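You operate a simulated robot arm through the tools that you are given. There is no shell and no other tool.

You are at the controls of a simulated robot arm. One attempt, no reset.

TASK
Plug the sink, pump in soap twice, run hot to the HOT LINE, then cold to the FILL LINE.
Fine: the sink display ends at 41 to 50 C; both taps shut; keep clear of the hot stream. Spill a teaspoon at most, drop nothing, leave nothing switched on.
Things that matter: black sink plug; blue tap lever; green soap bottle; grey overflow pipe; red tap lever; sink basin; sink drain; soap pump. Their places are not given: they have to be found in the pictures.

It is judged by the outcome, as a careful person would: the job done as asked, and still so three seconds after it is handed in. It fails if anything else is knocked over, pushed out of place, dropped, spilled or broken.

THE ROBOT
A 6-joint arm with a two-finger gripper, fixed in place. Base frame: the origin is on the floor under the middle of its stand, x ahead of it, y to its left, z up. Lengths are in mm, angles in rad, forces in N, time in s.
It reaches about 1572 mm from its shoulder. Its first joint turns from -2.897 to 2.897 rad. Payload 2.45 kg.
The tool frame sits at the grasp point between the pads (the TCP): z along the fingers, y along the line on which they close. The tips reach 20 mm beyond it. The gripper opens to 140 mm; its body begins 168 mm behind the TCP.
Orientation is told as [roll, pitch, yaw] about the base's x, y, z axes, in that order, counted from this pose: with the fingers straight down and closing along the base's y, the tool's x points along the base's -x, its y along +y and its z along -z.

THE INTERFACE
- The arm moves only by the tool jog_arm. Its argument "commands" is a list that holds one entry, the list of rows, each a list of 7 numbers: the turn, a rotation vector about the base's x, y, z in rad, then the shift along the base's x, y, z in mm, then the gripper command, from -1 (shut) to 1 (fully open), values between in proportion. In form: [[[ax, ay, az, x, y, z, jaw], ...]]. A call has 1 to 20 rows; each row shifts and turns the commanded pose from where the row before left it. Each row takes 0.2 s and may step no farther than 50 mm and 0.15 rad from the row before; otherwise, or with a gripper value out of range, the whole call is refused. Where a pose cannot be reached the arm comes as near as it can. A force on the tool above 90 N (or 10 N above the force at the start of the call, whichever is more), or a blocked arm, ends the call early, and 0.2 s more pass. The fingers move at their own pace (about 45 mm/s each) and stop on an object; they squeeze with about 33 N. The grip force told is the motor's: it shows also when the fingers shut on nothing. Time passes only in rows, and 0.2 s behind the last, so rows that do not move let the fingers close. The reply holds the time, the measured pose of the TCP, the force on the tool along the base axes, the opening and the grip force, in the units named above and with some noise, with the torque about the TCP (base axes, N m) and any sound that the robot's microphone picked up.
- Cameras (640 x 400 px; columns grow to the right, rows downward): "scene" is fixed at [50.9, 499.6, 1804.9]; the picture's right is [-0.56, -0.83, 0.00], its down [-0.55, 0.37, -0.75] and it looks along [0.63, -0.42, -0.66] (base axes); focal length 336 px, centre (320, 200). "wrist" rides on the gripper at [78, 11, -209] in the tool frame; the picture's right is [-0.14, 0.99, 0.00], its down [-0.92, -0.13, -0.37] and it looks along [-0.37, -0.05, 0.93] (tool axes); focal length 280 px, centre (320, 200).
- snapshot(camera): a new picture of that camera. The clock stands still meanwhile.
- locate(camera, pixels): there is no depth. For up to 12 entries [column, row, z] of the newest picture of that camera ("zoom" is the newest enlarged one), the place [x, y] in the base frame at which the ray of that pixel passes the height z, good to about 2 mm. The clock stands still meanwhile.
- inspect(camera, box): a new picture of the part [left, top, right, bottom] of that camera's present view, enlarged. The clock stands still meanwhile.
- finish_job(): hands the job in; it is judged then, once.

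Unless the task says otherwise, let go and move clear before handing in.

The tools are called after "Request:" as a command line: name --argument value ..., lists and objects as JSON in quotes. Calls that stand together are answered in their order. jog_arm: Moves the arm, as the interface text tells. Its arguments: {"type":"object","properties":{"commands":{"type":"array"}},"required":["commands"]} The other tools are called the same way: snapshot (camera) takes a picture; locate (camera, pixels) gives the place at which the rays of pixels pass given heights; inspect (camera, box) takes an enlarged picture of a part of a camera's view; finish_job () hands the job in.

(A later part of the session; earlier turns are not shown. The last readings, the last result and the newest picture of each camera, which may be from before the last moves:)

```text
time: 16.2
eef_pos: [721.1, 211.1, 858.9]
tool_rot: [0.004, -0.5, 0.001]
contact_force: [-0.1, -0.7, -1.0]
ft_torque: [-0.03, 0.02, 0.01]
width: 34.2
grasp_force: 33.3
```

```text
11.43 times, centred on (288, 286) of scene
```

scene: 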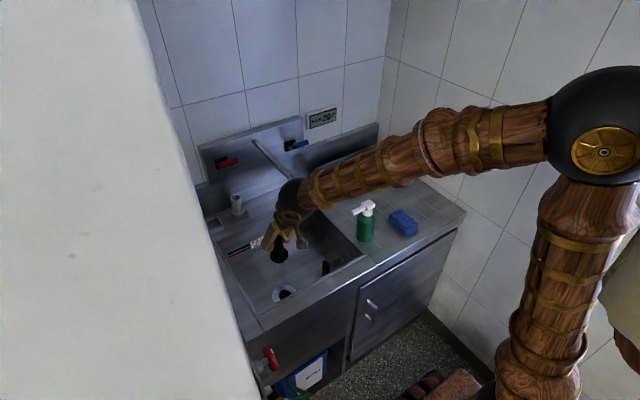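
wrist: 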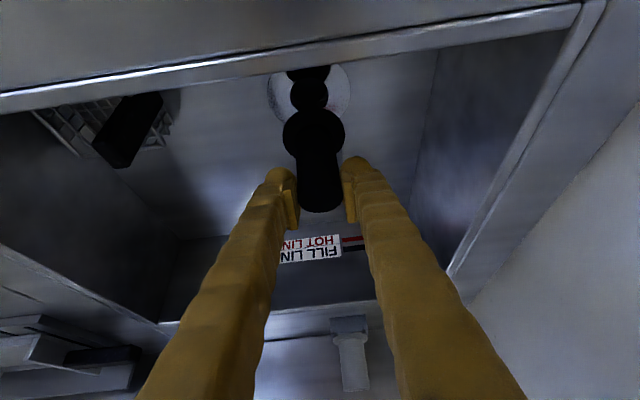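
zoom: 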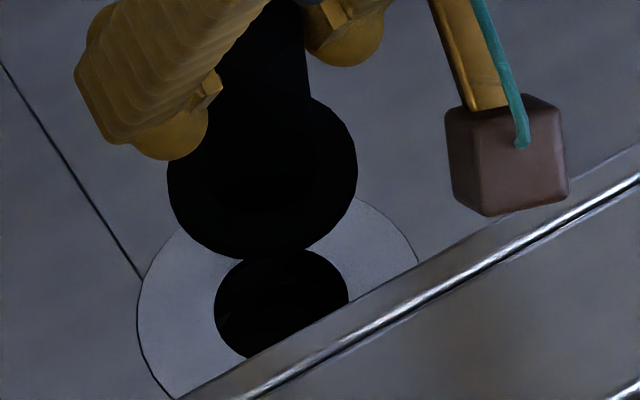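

Plug flange is at about (719.5, 211.4) and the drain at about (717.8, 210). I'll shift −1.5 mm in both x and y and lower a further 20 mm in small steps.

Request:
jog_arm --commands '[[[0, 0, 0, -1.5, -1.5, 0, -1], [0, 0, 0, 0, 0, -8, -1], [0, 0, 0, 0, 0, -8, -1], [0, 0, 0, 0, 0, -6, -1], [0, 0, 0, 0, 0, 0, -1]]]'

Request:
snapshot --camera "wrist"

Request:
inspect --camera "wrist" --box '[265, 70, 361, 150]'

Request:
inspect --camera "scene" --box '[268, 268, 308, 303]'

```text
time: 17.4
eef_pos: [717.8, 208.3, 837.0]
tool_rot: [0.002, -0.501, -0.002]
contact_force: [-0.6, -1.2, -1.1]
ft_torque: [0.0, 0.03, -0.01]
width: 34.3
grasp_force: 32.6
```

```text
taken
```

wrist: 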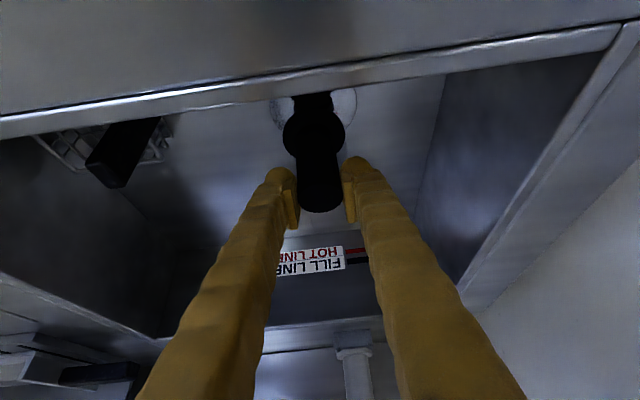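

```text
5.00 times, centred on (313, 110) of wrist
```

zoom: 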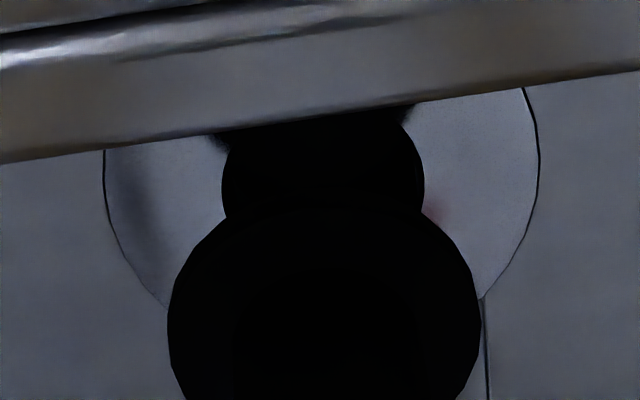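

```text
11.43 times, centred on (288, 286) of scene
```

zoom: 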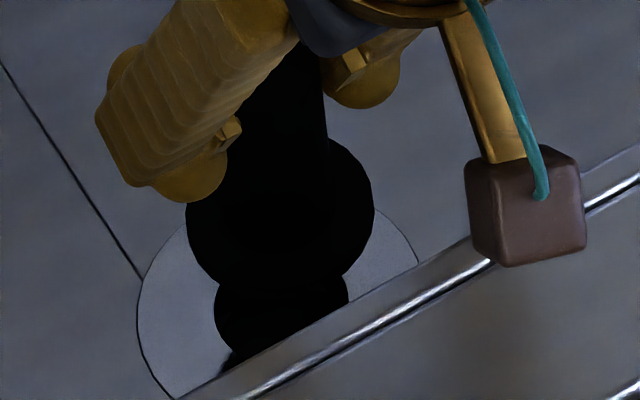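

Ring and flange comparisons in both cameras now say I moved slightly too far (hole is about +2 mm in y, +1.8 mm in x from the plug axis). I'll correct and lower gently, watching the force.

Request:
jog_arm --commands '[[[0, 0, 0, 1.6, 1.8, 0, -1], [0, 0, 0, 0, 0, 0, -1], [0, 0, 0, 0, 0, -4, -1], [0, 0, 0, 0, 0, -4, -1], [0, 0, 0, 0, 0, 0, -1]]]'

Request:
inspect --camera "wrist" --box '[265, 70, 361, 150]'

Request:
inspect --camera "scene" --box '[268, 268, 308, 303]'

```text
time: 18.6
eef_pos: [721.1, 210.4, 827.9]
tool_rot: [0.001, -0.501, 0.001]
contact_force: [0.4, -0.2, -0.4]
ft_torque: [0.0, -0.01, -0.02]
width: 34.3
grasp_force: 32.8
```

```text
5.00 times, centred on (313, 110) of wrist
```

zoom: 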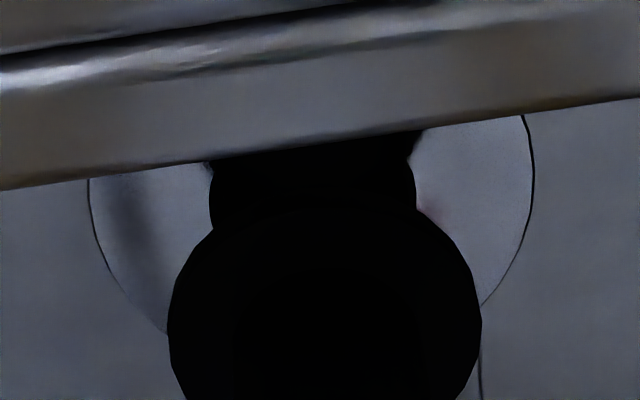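

```text
11.43 times, centred on (288, 286) of scene
```

zoom: 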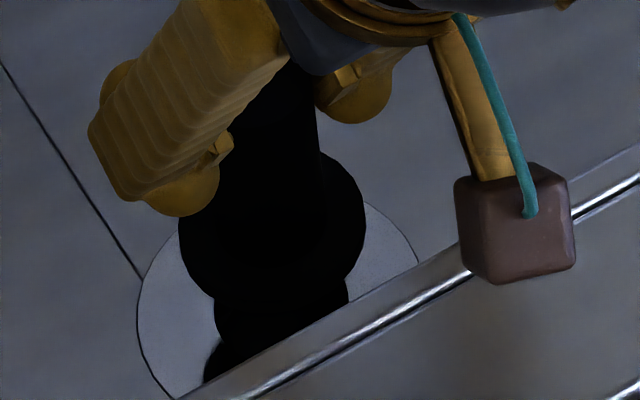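

Alignment now matches in both views (within about half a millimetre). I'll lower in 4 mm steps and watch for contact.

Request:
jog_arm --commands '[[[0, 0, 0, 0, 0, -4, -1], [0, 0, 0, 0, 0, -4, -1], [0, 0, 0, 0, 0, -4, -1], [0, 0, 0, 0, 0, -4, -1], [0, 0, 0, 0, 0, 0, -1]]]'

Request:
inspect --camera "wrist" --box '[265, 70, 361, 150]'

Request:
inspect --camera "scene" --box '[268, 268, 308, 303]'

```text
time: 19.8
eef_pos: [719.7, 211.1, 812.0]
tool_rot: [0.002, -0.5, 0.0]
contact_force: [-1.1, 0.3, -1.7]
ft_torque: [-0.02, 0.01, 0.04]
width: 34.3
grasp_force: 33.7
```

```text
5.00 times, centred on (313, 110) of wrist
```

zoom: 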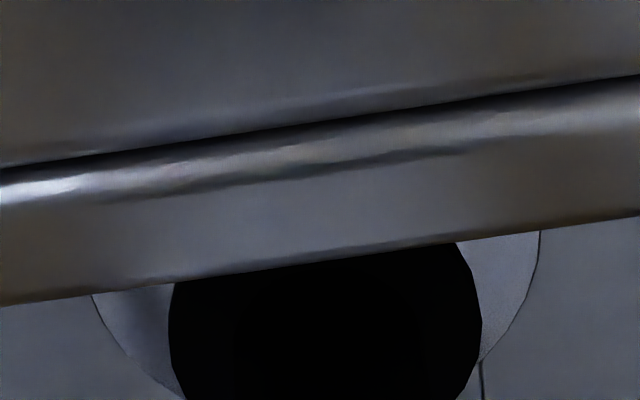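

```text
11.43 times, centred on (288, 286) of scene
```

zoom: 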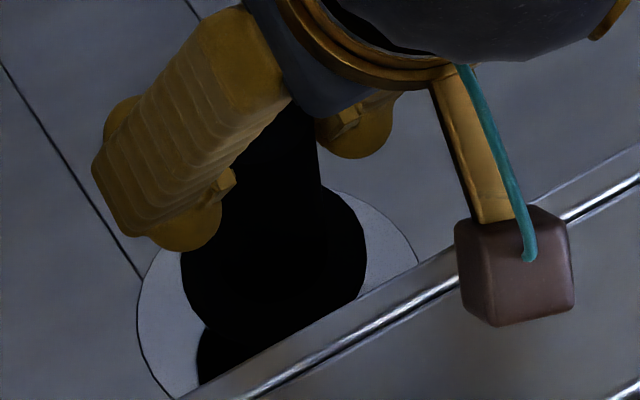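

No contact yet; flange is still above the ring. Continuing down in small steps.

Request:
jog_arm --commands '[[[0, 0, 0, 0, 0, -3, -1], [0, 0, 0, 0, 0, -3, -1], [0, 0, 0, 0, 0, 0, -1]]]'

Request:
jog_arm --commands '[[[0, 0, 0, 0, 0, -3, -1], [0, 0, 0, 0, 0, -2, -1], [0, 0, 0, 0, 0, 0, -1]]]'

Request:
inspect --camera "scene" --box '[268, 268, 308, 303]'

```text
time: 20.6
eef_pos: [720.9, 211.9, 805.8]
tool_rot: [0.0, -0.5, 0.001]
contact_force: [0.4, 0.5, -0.8]
ft_torque: [0.04, 0.03, 0.01]
width: 34.4
grasp_force: 32.6
```

```text
time: 21.4
eef_pos: [719.9, 212.3, 801.4]
tool_rot: [0.002, -0.502, 0.0]
contact_force: [-0.3, 0.9, -0.2]
ft_torque: [0.01, -0.01, 0.0]
width: 34.4
grasp_force: 32.8
```

```text
11.43 times, centred on (288, 286) of scene
```

zoom: 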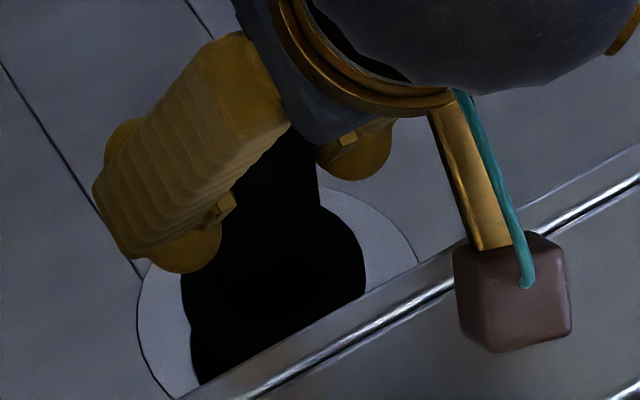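

Still no contact at z≈801. I'll keep going in small steps.

Request:
jog_arm --commands '[[[0, 0, 0, 0, 0, -2, -1], [0, 0, 0, 0, 0, -2, -1], [0, 0, 0, 0, 0, 0, -1]]]'

Request:
jog_arm --commands '[[[0, 0, 0, 0, 0, -2, -1], [0, 0, 0, 0, 0, -2, -1], [0, 0, 0, 0, 0, 0, -1]]]'

Request:
inspect --camera "scene" --box '[268, 268, 308, 303]'

Request:
snapshot --camera "wrist"

```text
time: 22.2
eef_pos: [721.0, 212.1, 797.1]
tool_rot: [0.001, -0.5, 0.0]
contact_force: [0.8, 0.7, -0.9]
ft_torque: [-0.01, -0.02, 0.0]
width: 34.3
grasp_force: 32.7
```

```text
time: 23.0
eef_pos: [720.3, 211.6, 795.3]
tool_rot: [0.002, -0.501, 0.001]
contact_force: [0.3, -1.3, -1.5]
ft_torque: [-0.01, 0.03, 0.02]
width: 34.4
grasp_force: 33.0
```

```text
11.43 times, centred on (288, 286) of scene
```

zoom: 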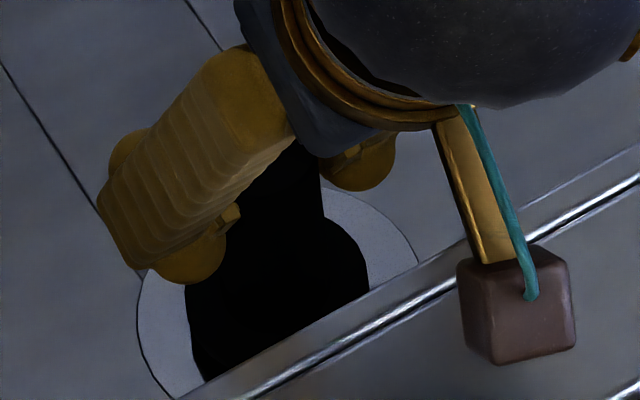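

```text
taken
```

wrist: 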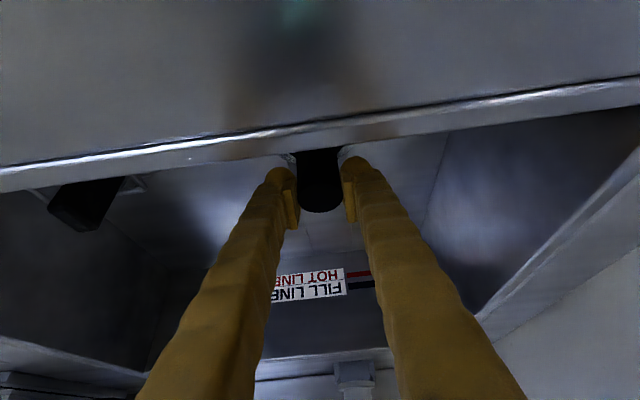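

Still low force at z≈795 (commanded 794). Continuing a few more millimetres.

Request:
jog_arm --commands '[[[0, 0, 0, 0, 0, -2, -1], [0, 0, 0, 0, 0, -1, -1], [0, 0, 0, 0, 0, 0, -1]]]'

Request:
jog_arm --commands '[[[0, 0, 0, 0, 0, -2, -1], [0, 0, 0, 0, 0, -1, -1], [0, 0, 0, 0, 0, 0, -1]]]'

Request:
inspect --camera "scene" --box '[268, 268, 308, 303]'

Request:
snapshot --camera "wrist"

```text
time: 23.8
eef_pos: [720.2, 211.7, 791.1]
tool_rot: [0.001, -0.501, 0.0]
contact_force: [-1.4, -2.3, 0.3]
ft_torque: [-0.18, 0.07, -0.01]
width: 34.5
grasp_force: 33.2
```

```text
time: 24.6
eef_pos: [720.0, 211.2, 787.9]
tool_rot: [0.0, -0.503, 0.002]
contact_force: [3.2, 1.2, 3.4]
ft_torque: [0.11, -0.22, -0.03]
width: 34.2
grasp_force: 33.5
```

```text
11.43 times, centred on (288, 286) of scene
```

zoom: 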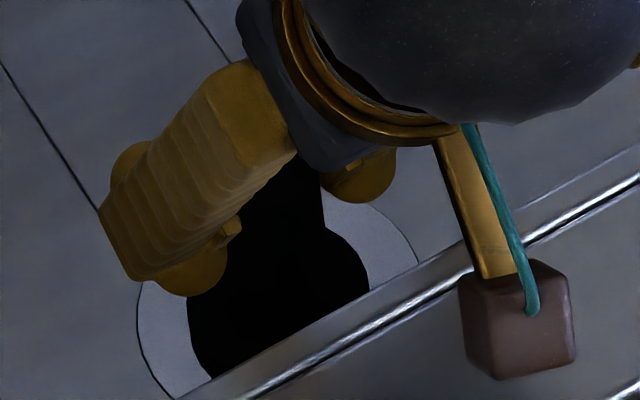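

```text
taken
```

wrist: 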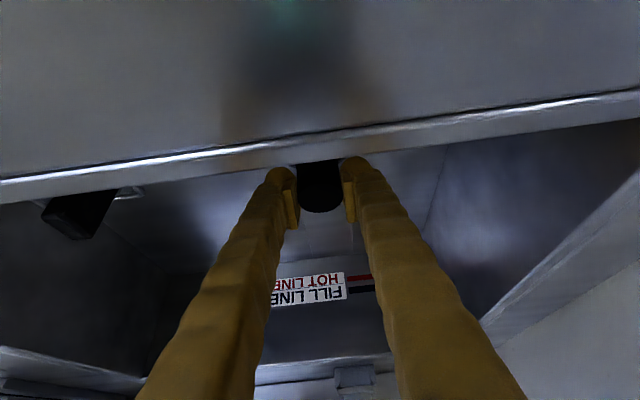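

Light contact is appearing (about 3 N up at z≈788). I'll press down gently to see whether it seats or is still sliding in.

Request:
jog_arm --commands '[[[0, 0, 0, 0, 0, -2, -1], [0, 0, 0, 0, 0, -1, -1], [0, 0, 0, 0, 0, 0, -1]]]'

Request:
jog_arm --commands '[[[0, 0, 0, 0, 0, -2, -1], [0, 0, 0, 0, 0, -1, -1], [0, 0, 0, 0, 0, 0, -1]]]'

Request:
inspect --camera "scene" --box '[268, 268, 308, 303]'

Request:
snapshot --camera "wrist"

```text
time: 25.4
eef_pos: [720.6, 211.6, 785.8]
tool_rot: [0.002, -0.504, 0.0]
contact_force: [-8.2, -1.2, 38.5]
ft_torque: [-0.08, 0.13, 0.01]
width: 34.0
grasp_force: 32.6
```

```text
time: 26.2
eef_pos: [721.2, 211.6, 782.4]
tool_rot: [0.001, -0.503, 0.0]
contact_force: [5.3, -9.1, 48.0]
ft_torque: [-0.32, -0.08, 0.08]
width: 34.3
grasp_force: 32.9
```

```text
11.43 times, centred on (288, 286) of scene
```

zoom: 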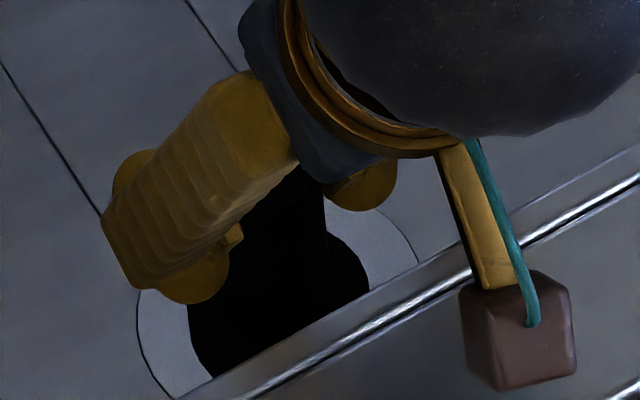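

```text
taken
```

wrist: 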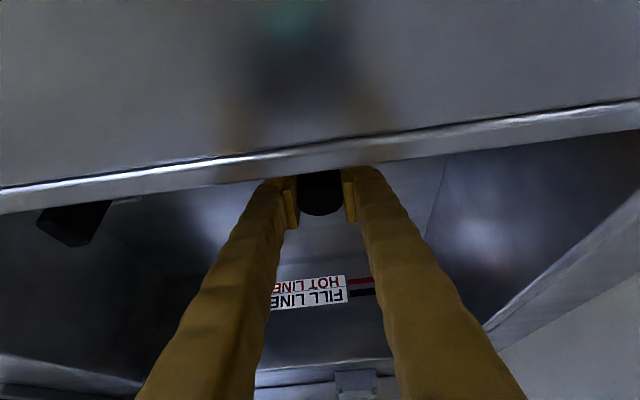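

Force jumped to 38–48 N while the plug itself stopped moving in the scene view, so the stopper is seated and the pads now slide on the handle. I'll open the jaws and withdraw upward, then inspect the plug.

Request:
jog_arm --commands '[[[0, 0, 0, 0, 0, 0, -0.1], [0, 0, 0, 0, 0, 0, -0.1], [0, 0, 0, 0, 0, 0, -0.1], [0, 0, 0, 0, 0, 0, -0.1], [0, 0, 0, 0, 0, 0, -0.1]]]'

Request:
snapshot --camera "wrist"

```text
time: 27.4
eef_pos: [720.1, 212.2, 781.8]
tool_rot: [0.0, -0.501, 0.0]
contact_force: [-0.5, -0.5, -0.8]
ft_torque: [0.01, 0.02, -0.01]
width: 63.0
grasp_force: 0.1
```

```text
taken
```

wrist: 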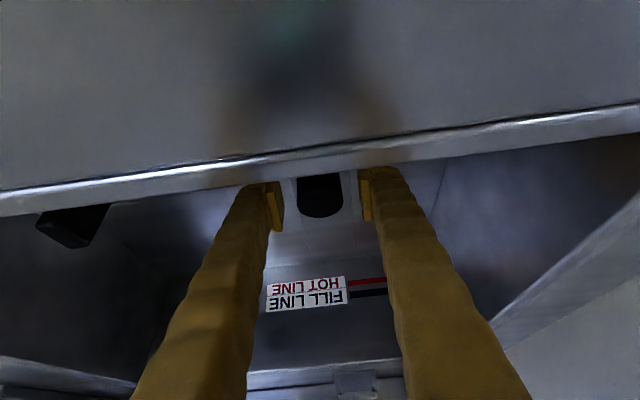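

The jaws are open (63 mm), forces are zero and the handle (320,195) stands free. I'll withdraw straight up and look at the plug.

Request:
jog_arm --commands '[[[0, 0, 0, 0, 0, 20, -0.1], [0, 0, 0, 0, 0, 35, -0.1], [0, 0, 0, 0, 0, 40, -0.1], [0, 0, 0, 0, 0, 45, -0.1], [0, 0, 0, 0, 0, 45, -0.1], [0, 0, 0, 0, 0, 45, -0.1], [0, 0, 0, 0, 0, 45, -0.1], [0, 0, 0, 0, 0, 0, -0.1]]]'

Request:
snapshot --camera "wrist"

Request:
inspect --camera "scene" --box '[250, 245, 330, 305]'

Request:
inspect --camera "wrist" --box '[240, 0, 380, 90]'

```text
time: 29.2
eef_pos: [718.1, 208.5, 1058.3]
tool_rot: [0.0, -0.501, 0.0]
contact_force: [-1.2, 0.2, 0.1]
ft_torque: [0.05, 0.0, 0.01]
width: 63.0
grasp_force: 0.1
```

```text
taken
```

wrist: 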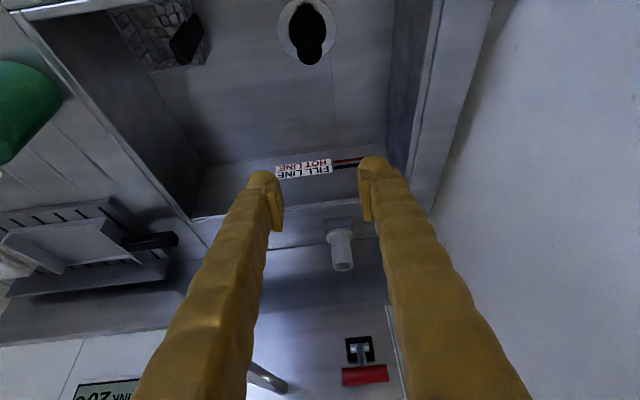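

```text
6.67 times, centred on (290, 275) of scene
```

zoom: 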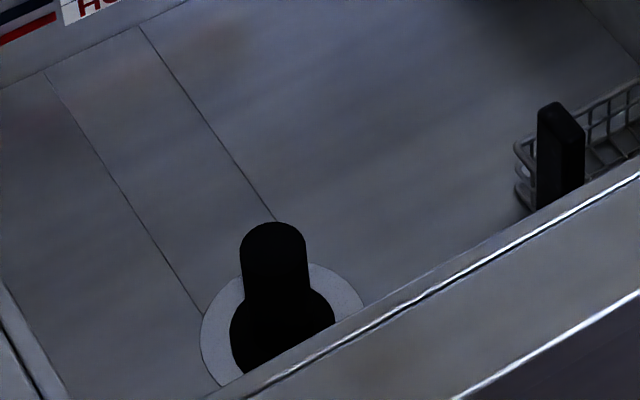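

```text
4.44 times, centred on (310, 45) of wrist
```

zoom: 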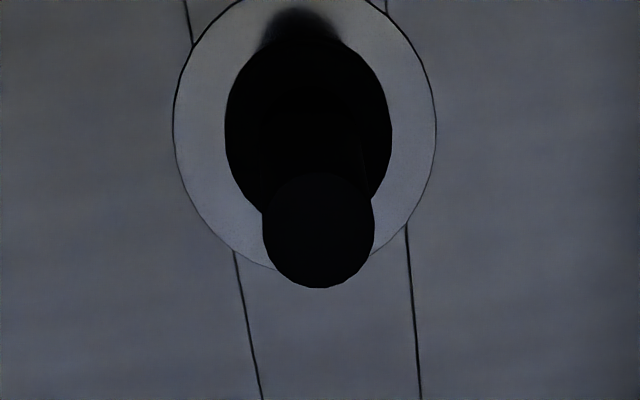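

The plug stands upright in the drain, its flange concentric with the ring (zoom centres 308 vs 304). I'll check its handle-top height from both cameras to be sure it is fully down.

Request:
locate --camera "wrist" --pixels '[[309.8, 51.75, 780], [309.8, 51.75, 790], [309.8, 51.75, 800], [307, 28, 715], [306.5, 30.5, 715], [330, 166, 800]]'

Request:
snapshot --camera "scene"

Request:
locate --camera "scene" --pixels '[[283, 281.4, 780], [283, 281.4, 790], [283, 281.4, 800]]'

Request:
inspect --camera "scene" --box '[220, 215, 300, 265]'

```text
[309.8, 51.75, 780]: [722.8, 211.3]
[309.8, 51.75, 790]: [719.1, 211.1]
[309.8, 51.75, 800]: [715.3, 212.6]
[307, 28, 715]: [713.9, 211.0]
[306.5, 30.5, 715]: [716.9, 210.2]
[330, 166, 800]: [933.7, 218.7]
```

```text
taken
```

scene: 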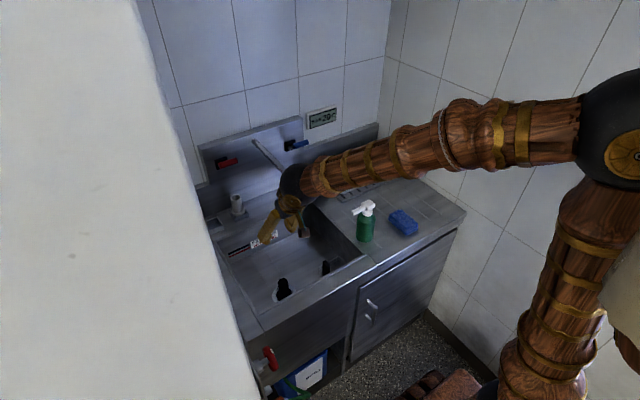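

```text
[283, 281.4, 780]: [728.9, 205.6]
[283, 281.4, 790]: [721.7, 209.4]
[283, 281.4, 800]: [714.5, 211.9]
```

```text
8.00 times, centred on (260, 240) of scene
```

zoom: 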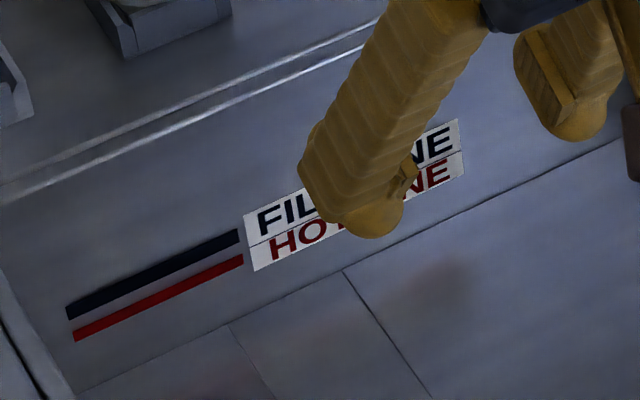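

Handle top is at z≈791, putting the flange at ≈713, so the plug is fully seated. Next is the soap pump: I'll rise, turn the tool vertical and go above the bottle.

Request:
jog_arm --commands '[[[0, 0, 0, 0, 0, 40, -0.1], [0, 0, 0, 0, 0, 40, -0.1], [0, 0, 0, 0, 0, 40, -0.1], [0, 0.125, 0, 0, 0, 40, -0.1], [0, 0.125, 0, -15, -35, 30, -0.1], [0, 0.125, 0, -15, -35, 0, -0.1], [0, 0.126, 0, -15, -40, 0, -0.1], [0, 0, 0, -20, -40, 0, -0.1], [0, 0, 0, -20, -40, 0, -0.1], [0, 0, 0, -20, -40, 0, -0.1], [0, 0, 0, -15, -40, 0, -0.1], [0, 0, 0, -10, -40, 0, -0.1], [0, 0, 0, 0, 0, 0, -0.1]]]'

Request:
snapshot --camera "wrist"

Request:
snapshot --camera "scene"

```text
time: 32.0
eef_pos: [592.2, -97.0, 1247.3]
tool_rot: [0.004, -0.001, 0.0]
contact_force: [-0.1, -0.3, 0.1]
ft_torque: [0.0, 0.01, -0.03]
width: 63.0
grasp_force: 0.1
```

```text
taken
```

wrist: 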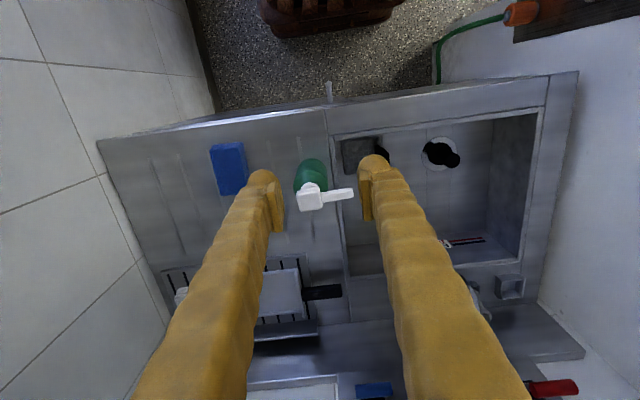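

```text
taken
```

scene: 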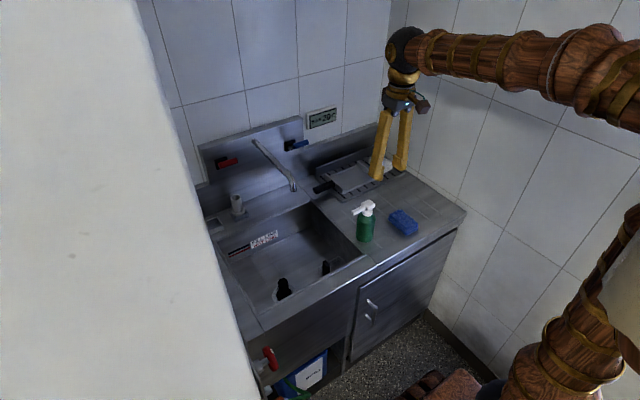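

The pump is nicely in view at (310,197) with its nozzle pointing toward the basin (tip at about 353,192). I'll enlarge it and check where the nozzle tip lies relative to the basin edge.

Request:
inspect --camera "wrist" --box '[280, 130, 376, 230]'

Request:
inspect --camera "scene" --box '[330, 190, 400, 260]'

Request:
locate --camera "wrist" --pixels '[[310, 197, 1000], [310, 197, 1030], [310, 197, 1060], [353, 192, 1000], [353, 192, 1030], [335, 170, 855], [345, 250, 855], [342, 220, 855], [310, 172, 1000], [310, 172, 960]]'

```text
4.00 times, centred on (328, 180) of wrist
```

zoom: 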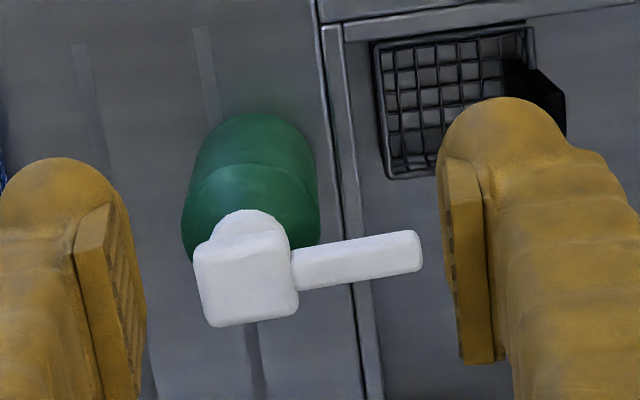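

```text
5.71 times, centred on (365, 225) of scene
```

zoom: 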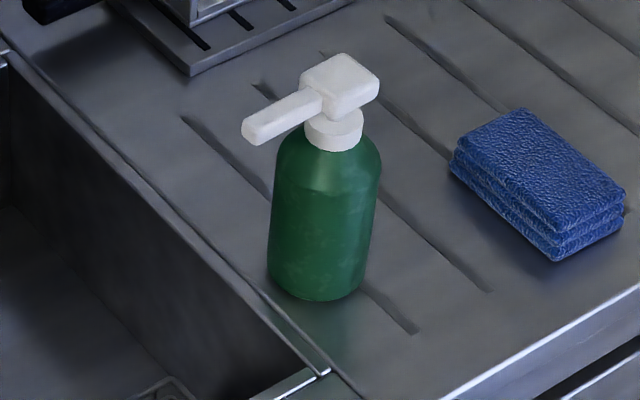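

```text
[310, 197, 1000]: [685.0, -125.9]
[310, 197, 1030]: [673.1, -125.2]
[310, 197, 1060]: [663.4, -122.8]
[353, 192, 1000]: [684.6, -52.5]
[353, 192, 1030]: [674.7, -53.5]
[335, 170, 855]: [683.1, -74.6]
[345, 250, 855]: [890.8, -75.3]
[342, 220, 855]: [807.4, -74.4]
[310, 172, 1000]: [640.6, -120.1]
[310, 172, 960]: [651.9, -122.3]
```

The nozzle tip (y≈−53) overhangs the basin edge (y≈−75), so soap will fall into the sink. I'll triangulate the pump head's top centre.

Request:
locate --camera "scene" --pixels '[[369, 203.6, 1020], [369, 203.6, 1040], [369, 203.6, 1060], [367.3, 212.7, 1000], [367.3, 212.7, 1020], [345.5, 213.5, 1020], [345.5, 213.5, 1040]]'

Request:
locate --camera "wrist" --pixels '[[309.5, 199.25, 1020], [309.5, 199.25, 1040], [309.5, 199.25, 1060], [309.5, 189, 1000], [309.5, 189, 1020], [353, 192.5, 1020], [353, 192.5, 1040]]'

```text
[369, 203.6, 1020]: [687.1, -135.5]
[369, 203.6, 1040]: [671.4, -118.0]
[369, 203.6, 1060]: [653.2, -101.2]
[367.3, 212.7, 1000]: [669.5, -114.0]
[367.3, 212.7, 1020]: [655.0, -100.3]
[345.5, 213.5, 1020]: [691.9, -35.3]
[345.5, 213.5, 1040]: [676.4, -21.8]
```

```text
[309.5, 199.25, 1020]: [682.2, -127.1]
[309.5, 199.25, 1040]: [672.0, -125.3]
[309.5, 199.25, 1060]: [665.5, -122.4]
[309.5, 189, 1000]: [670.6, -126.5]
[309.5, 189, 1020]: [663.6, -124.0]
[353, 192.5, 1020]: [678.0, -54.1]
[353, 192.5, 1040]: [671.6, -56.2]
```

The pump head's top centre is about (677, −125, 1031). I'll shut the jaws and move to 60 mm above it for a last check.

Request:
jog_arm --commands '[[[0, 0, 0, 0, 0, 0, -1], [0, 0, 0, 21, -7, -30, -1], [0, 0, 0, 21, -7, -35, -1], [0, 0, 0, 21, -7, -35, -1], [0, 0, 0, 22, -6.5, -35, -1], [0, 0, 0, 0, 0, 0, -1]]]'

Request:
snapshot --camera "wrist"

Request:
inspect --camera "scene" --box '[330, 150, 430, 260]'

```text
time: 33.4
eef_pos: [677.0, -125.4, 1112.3]
tool_rot: [0.002, 0.001, 0.002]
contact_force: [0.5, 0.0, -0.1]
ft_torque: [0.02, -0.06, -0.01]
width: 0.1
grasp_force: 30.1
```

```text
taken
```

wrist: 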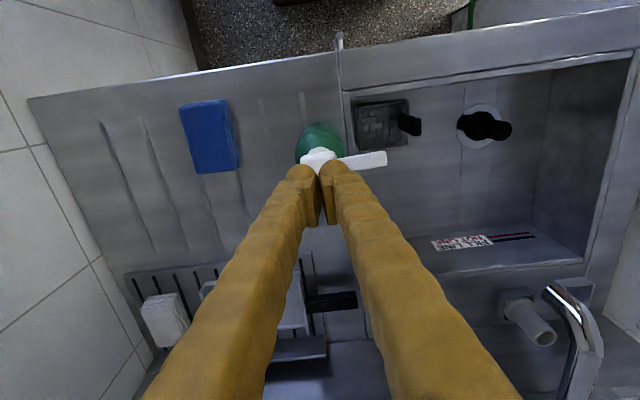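

```text
3.64 times, centred on (380, 205) of scene
```

zoom: 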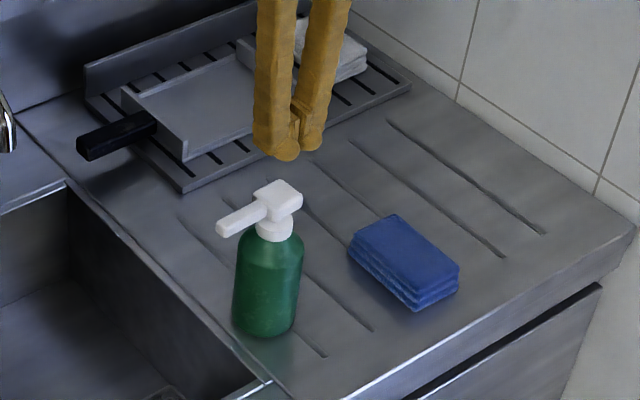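

Fingertips hang just above the head; I'll zoom in to check lateral alignment.

Request:
inspect --camera "wrist" --box '[280, 110, 400, 200]'

Request:
inspect --camera "scene" --box '[345, 170, 395, 220]'

```text
4.44 times, centred on (340, 155) of wrist
```

zoom: 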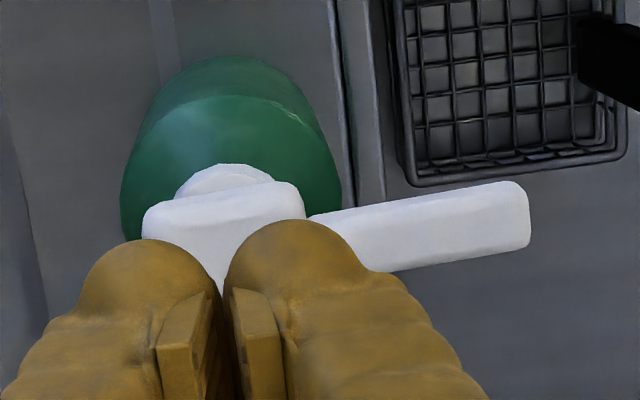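

```text
8.00 times, centred on (370, 195) of scene
```

zoom: 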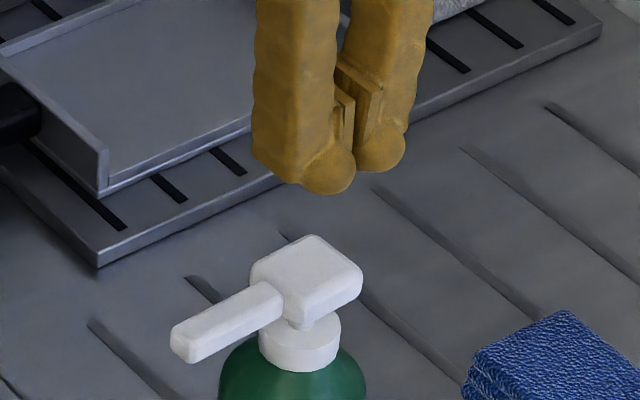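

Columns of the head (318) and finger gap (318.6) match, and the x position agrees with projection, so I'm over the stem. I'll lower toward the pump in steps.

Request:
jog_arm --commands '[[[0, 0, 0, 0, 0, -15, -1], [0, 0, 0, 0, 0, -15, -1], [0, 0, 0, 0, 0, -10, -1], [0, 0, 0, 0, 0, -5, -1], [0, 0, 0, 0, 0, 0, -1]]]'

Request:
jog_arm --commands '[[[0, 0, 0, 0, 0, -5, -1], [0, 0, 0, 0, 0, -5, -1], [0, 0, 0, 0, 0, 0, -1]]]'

Request:
inspect --camera "scene" --box '[330, 170, 410, 250]'

```text
time: 34.6
eef_pos: [677.6, -124.2, 1066.4]
tool_rot: [0.004, -0.002, 0.0]
contact_force: [-0.3, -0.1, -0.3]
ft_torque: [-0.01, 0.0, -0.02]
width: 0.0
grasp_force: 29.3
```

```text
time: 35.4
eef_pos: [675.5, -125.2, 1056.3]
tool_rot: [0.003, 0.0, 0.001]
contact_force: [0.5, 0.2, -0.1]
ft_torque: [-0.01, 0.02, -0.02]
width: 0.0
grasp_force: 29.3
```

```text
5.00 times, centred on (370, 210) of scene
```

zoom: 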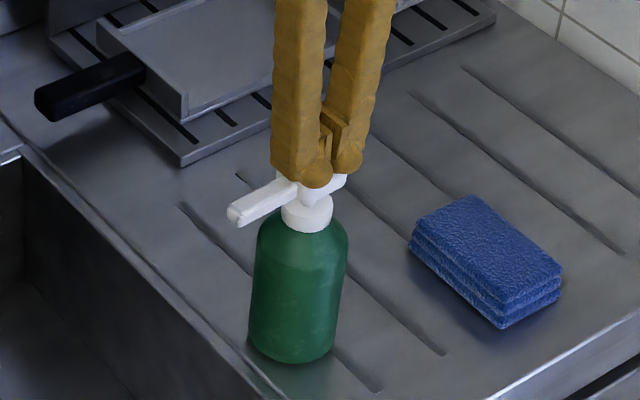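

Fingertips are just above the head and well centred on it. Continuing down in 4 mm steps to find contact.

Request:
jog_arm --commands '[[[0, 0, 0, 0, 0, -4, -1], [0, 0, 0, 0, 0, -4, -1], [0, 0, 0, 0, 0, 0, -1]]]'

Request:
jog_arm --commands '[[[0, 0, 0, 0, 0, -3, -1], [0, 0, 0, 0, 0, -3, -1], [0, 0, 0, 0, 0, 0, -1]]]'

Request:
inspect --camera "scene" --box '[340, 180, 400, 250]'

```text
time: 36.2
eef_pos: [674.9, -124.5, 1048.4]
tool_rot: [0.004, 0.001, 0.0]
contact_force: [0.2, 1.1, 2.0]
ft_torque: [0.06, 0.01, 0.01]
width: 6.1
grasp_force: 29.7
```

```text
time: 37.0
eef_pos: [675.4, -124.7, 1041.7]
tool_rot: [0.001, 0.0, 0.0]
contact_force: [-2.3, 0.1, 4.3]
ft_torque: [0.02, 0.0, 0.02]
width: 5.8
grasp_force: 29.2
```

```text
5.71 times, centred on (370, 215) of scene
```

zoom: 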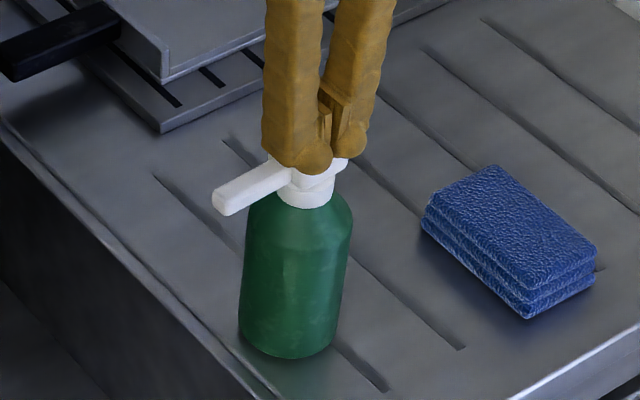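

Contact: about 4 N upward with the head starting to go down. I'll keep pressing in small steps until it bottoms.

Request:
jog_arm --commands '[[[0, 0, 0, 0, 0, -4, -1], [0, 0, 0, 0, 0, -3, -1], [0, 0, 0, 0, 0, 0, -1]]]'

Request:
jog_arm --commands '[[[0, 0, 0, 0, 0, -3, -1], [0, 0, 0, 0, 0, -3, -1], [0, 0, 0, 0, 0, 0, -1]]]'

Request:
inspect --camera "scene" --box '[340, 180, 400, 250]'

```text
time: 37.8
eef_pos: [676.1, -125.2, 1036.6]
tool_rot: [0.002, -0.003, 0.001]
contact_force: [2.8, 5.6, 35.1]
ft_torque: [0.14, -0.02, 0.02]
width: 5.9
grasp_force: 29.3
```

```text
time: 38.6
eef_pos: [676.0, -124.9, 1030.9]
tool_rot: [0.001, -0.004, -0.001]
contact_force: [-0.5, 5.0, 79.4]
ft_torque: [0.09, 0.09, 0.01]
width: 6.1
grasp_force: 29.4
```

```text
5.71 times, centred on (370, 215) of scene
```

zoom: 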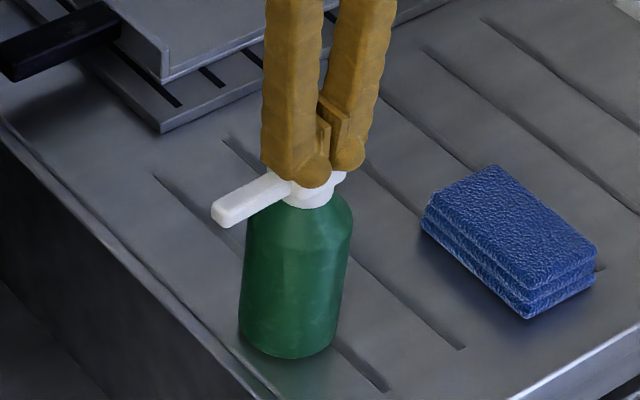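

Force reached 79 N at z≈1031, so the first stroke is at the bottom. I'll rise to let the pump return fully and check for soap in the basin.

Request:
jog_arm --commands '[[[0, 0, 0, 0, 0, 6, -1], [0, 0, 0, 0, 0, 8, -1], [0, 0, 0, 0, 0, 10, -1], [0, 0, 0, 0, 0, 10, -1], [0, 0, 0, 0, 0, 0, -1]]]'

Request:
inspect --camera "scene" --box '[290, 180, 410, 280]'

Request:
snapshot --camera "wrist"

```text
time: 39.8
eef_pos: [675.5, -125.1, 1065.0]
tool_rot: [0.006, -0.001, 0.001]
contact_force: [0.6, 0.7, -0.1]
ft_torque: [0.01, -0.02, -0.02]
width: 0.0
grasp_force: 29.4
```

```text
4.00 times, centred on (350, 230) of scene
```

zoom: 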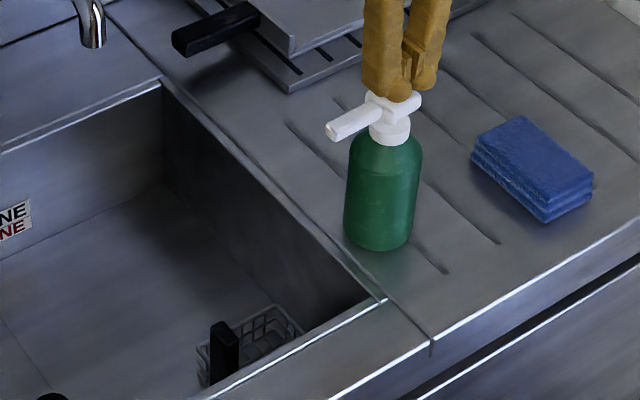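

```text
taken
```

wrist: 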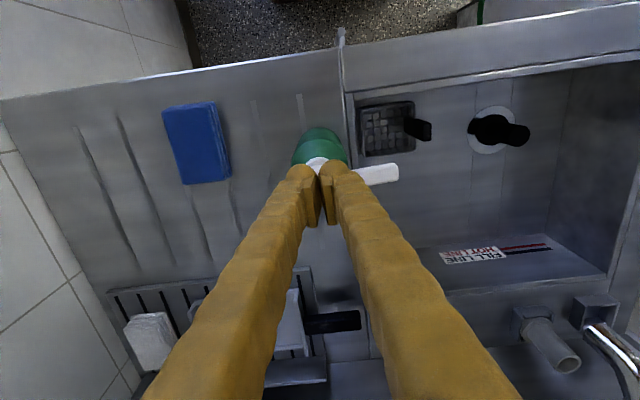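

The bottle stands steady and the pump returned. I'll look for a soap trace under the nozzle and on the counter.

Request:
inspect --camera "wrist" --box '[330, 80, 450, 200]'

Request:
inspect --camera "scene" --box '[310, 235, 380, 285]'

```text
3.33 times, centred on (390, 140) of wrist
```

zoom: 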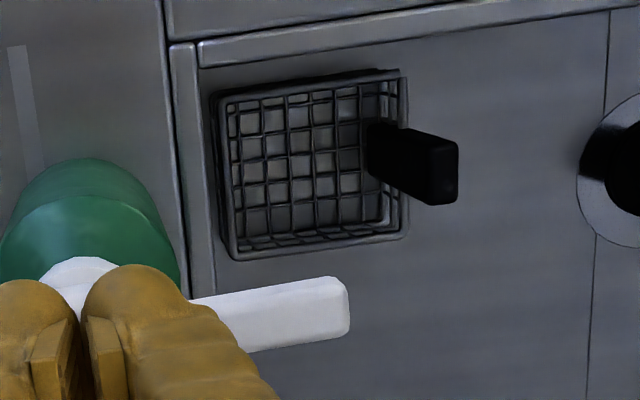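

```text
8.00 times, centred on (345, 260) of scene
```

zoom: 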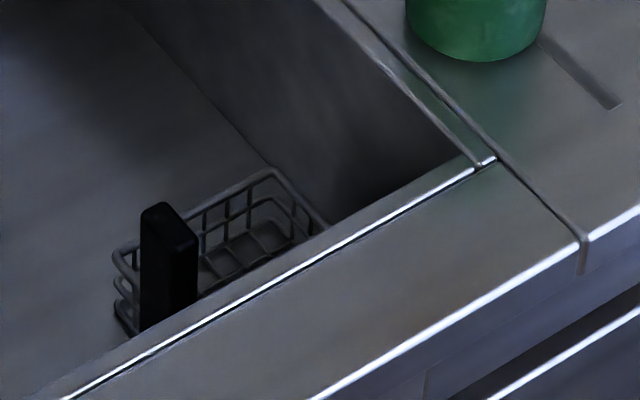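

No soap is visible on the counter or rim; nothing has gone astray. I'll do the second full stroke the same way.

Request:
jog_arm --commands '[[[0, 0, 0, 0, 0, -8, -1], [0, 0, 0, 0, 0, -6, -1], [0, 0, 0, 0, 0, -5, -1], [0, 0, 0, 0, 0, -4, -1], [0, 0, 0, 0, 0, -4, -1], [0, 0, 0, 0, 0, -3, -1], [0, 0, 0, 0, 0, 0, -1]]]'

Request:
inspect --camera "wrist" --box '[330, 80, 450, 200]'

Request:
inspect --camera "scene" --box '[300, 180, 400, 280]'

```text
time: 41.4
eef_pos: [676.9, -126.0, 1035.0]
tool_rot: [0.002, -0.002, -0.003]
contact_force: [3.7, -1.1, 48.8]
ft_torque: [-0.04, -0.04, 0.01]
width: 5.9
grasp_force: 28.9
```

```text
3.33 times, centred on (390, 140) of wrist
```

zoom: 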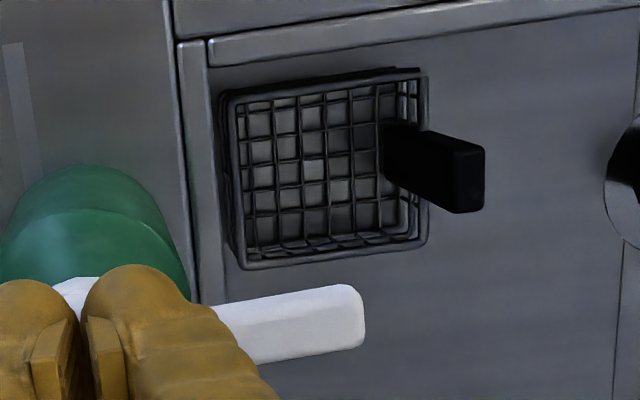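

```text
4.00 times, centred on (350, 230) of scene
```

zoom: 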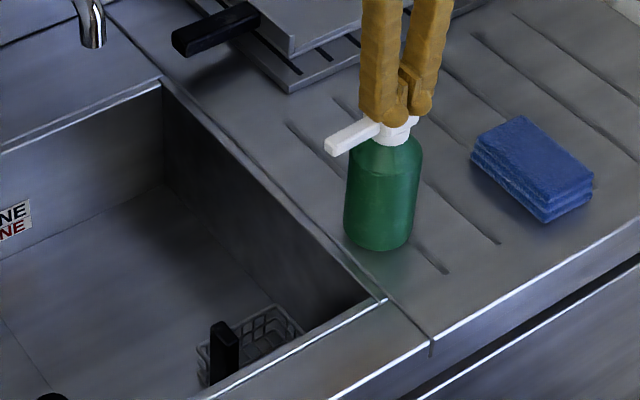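

Force is 49 N, in the hard-stop region as in the first stroke; I'll press 2 mm more to be certain, then rise well clear.

Request:
jog_arm --commands '[[[0, 0, 0, 0, 0, -2, -1], [0, 0, 0, 0, 0, 0, -1]]]'

Request:
jog_arm --commands '[[[0, 0, 0, 0, 0, 6, -1], [0, 0, 0, 0, 0, 8, -1], [0, 0, 0, 0, 0, 12, -1], [0, 0, 0, 0, 0, 20, -1], [0, 0, 0, 0, 0, 40, -1], [0, 0, 0, 0, 0, 40, -1], [0, 0, 0, 0, 0, 40, -1], [0, 0, 0, 0, 0, 40, -1], [0, 0, 0, 0, 0, 0, -1]]]'

Request:
snapshot --camera "scene"

Request:
snapshot --camera "wrist"

```text
time: 42.0
eef_pos: [675.8, -126.2, 1032.8]
tool_rot: [0.001, -0.003, 0.0]
contact_force: [11.6, 0.4, 66.1]
ft_torque: [-0.02, -0.36, -0.02]
width: 6.1
grasp_force: 29.4
```

```text
time: 44.0
eef_pos: [678.3, -125.8, 1236.1]
tool_rot: [0.003, 0.0, 0.0]
contact_force: [0.5, 1.3, -0.3]
ft_torque: [-0.01, 0.01, 0.03]
width: 0.1
grasp_force: 29.5
```

```text
taken
```

scene: 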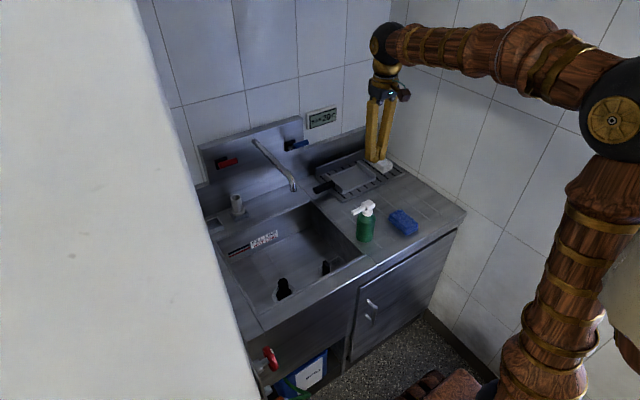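

```text
taken
```

wrist: 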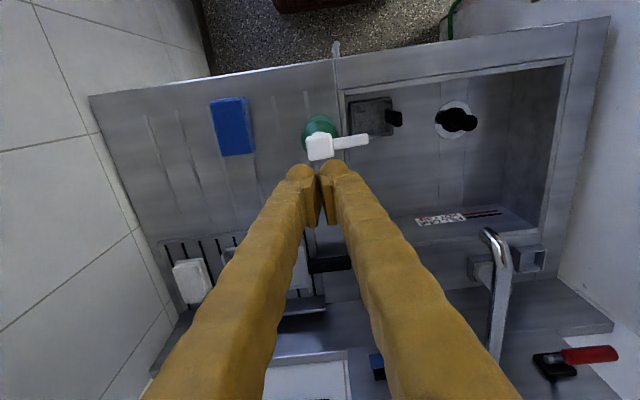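

Both strokes are done and the bottle is upright in place. I'll zoom on the basin below the nozzle and then plan the red tap.

Request:
inspect --camera "wrist" --box '[300, 80, 500, 205]'

Request:
inspect --camera "wrist" --box '[520, 320, 640, 400]'

Request:
inspect --camera "scene" --box '[195, 130, 325, 210]'

```text
3.20 times, centred on (400, 142) of wrist
```

zoom: 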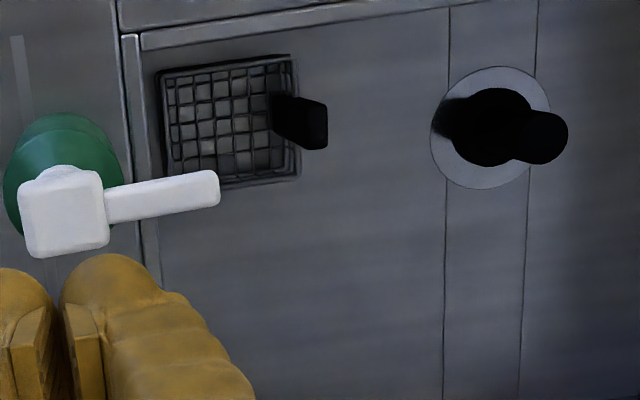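

```text
5.00 times, centred on (580, 360) of wrist
```

zoom: 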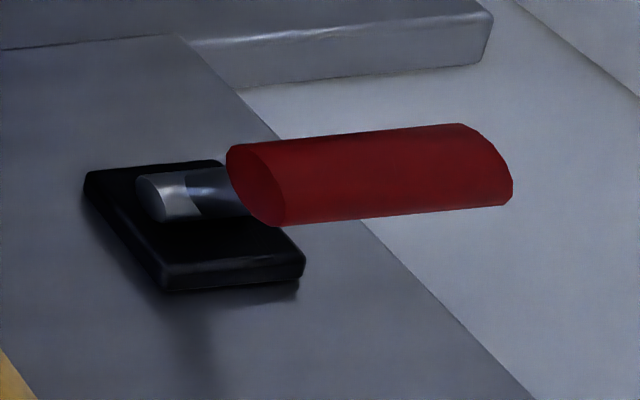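

```text
4.92 times, centred on (260, 170) of scene
```

zoom: 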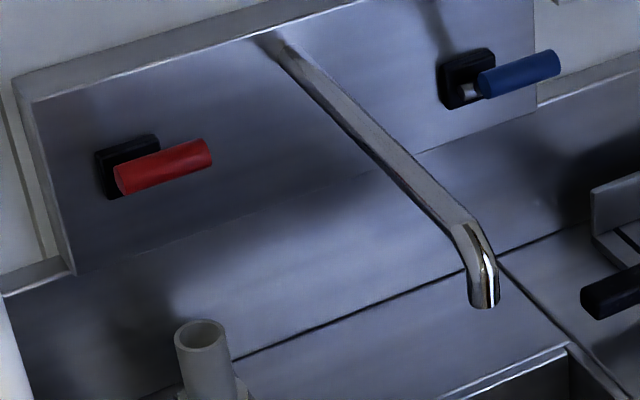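

No stray soap anywhere. For the red tap (bar about 22 mm thick, centre ≈(1015,230,1149)), I'll turn the tool to point forward with the fingers one above the other so I can move the bar up or down, staging well above the spout.

Request:
jog_arm --commands '[[[0, 0, -0.1428, 7.5, 32.4, 10, -0.3], [0, 0, -0.1428, 7.5, 32.4, 10, -0.3], [0, 0, -0.1428, 7.5, 32.4, 10, -0.3], [0, 0, -0.1428, 7.5, 32.4, 10, -0.3], [0, 0, -0.1428, 7.5, 32.4, 10, -0.3], [0, 0, -0.1428, 7.5, 32.4, 10, -0.3], [0, 0, -0.1428, 7.5, 32.4, 4, -0.3], [0, 0, -0.1428, 7.5, 32.4, 0, -0.3], [0, 0, -0.1428, 7.5, 32.4, 0, -0.3], [0, 0, -0.1428, 7.5, 32.4, 0, -0.3], [0, 0, -0.1428, 7.5, 32.4, 0, -0.3], [0, 0, 0, 0, 0, 0, -0.3]]]'

Request:
jog_arm --commands '[[[0, -0.1495, 0, 0, 0, 0, -0.3], [0, -0.1495, 0, 0, 0, 0, -0.3], [0, -0.1495, 0, 0, 0, 0, -0.3], [0, -0.1495, 0, 0, 0, 0, -0.3], [0, -0.1495, 0, 0, 0, 0, -0.3], [0, -0.1495, 0, 0, 0, 0, -0.3], [0, -0.1495, 0, 0, 0, 0, -0.3], [0, 0, 0, 0, 0, 0, -0.3]]]'

Request:
snapshot --camera "scene"

Request:
snapshot --camera "wrist"

```text
time: 46.6
eef_pos: [761.3, 231.8, 1300.8]
tool_rot: [0.002, -0.001, -1.572]
contact_force: [0.9, 0.3, 0.1]
ft_torque: [0.04, 0.01, -0.01]
width: 48.8
grasp_force: 0.0
```

```text
time: 48.4
eef_pos: [757.5, 229.6, 1300.8]
tool_rot: [1.05, -0.002, -1.571]
contact_force: [0.3, -0.6, -0.4]
ft_torque: [-0.02, 0.01, 0.01]
width: 49.0
grasp_force: 0.0
```

```text
taken
```

scene: 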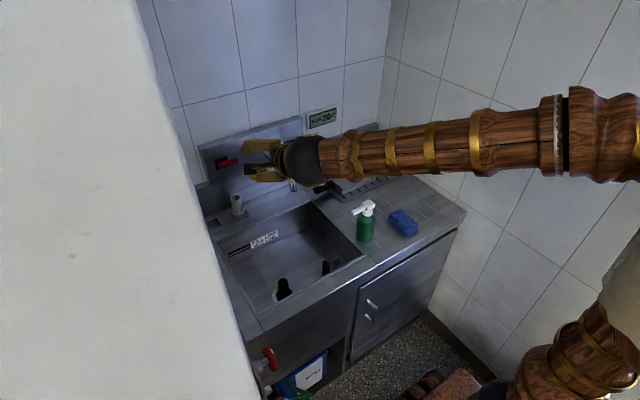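

```text
taken
```

wrist: 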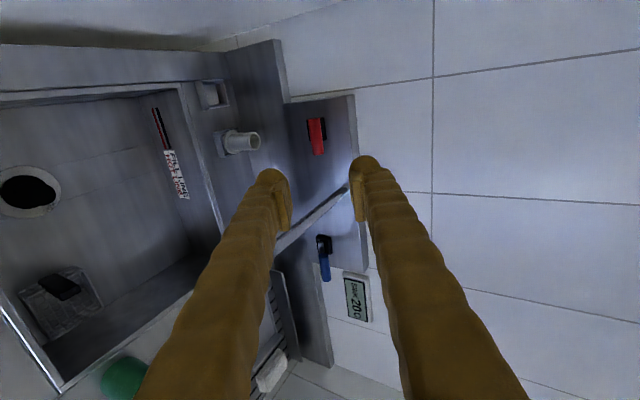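

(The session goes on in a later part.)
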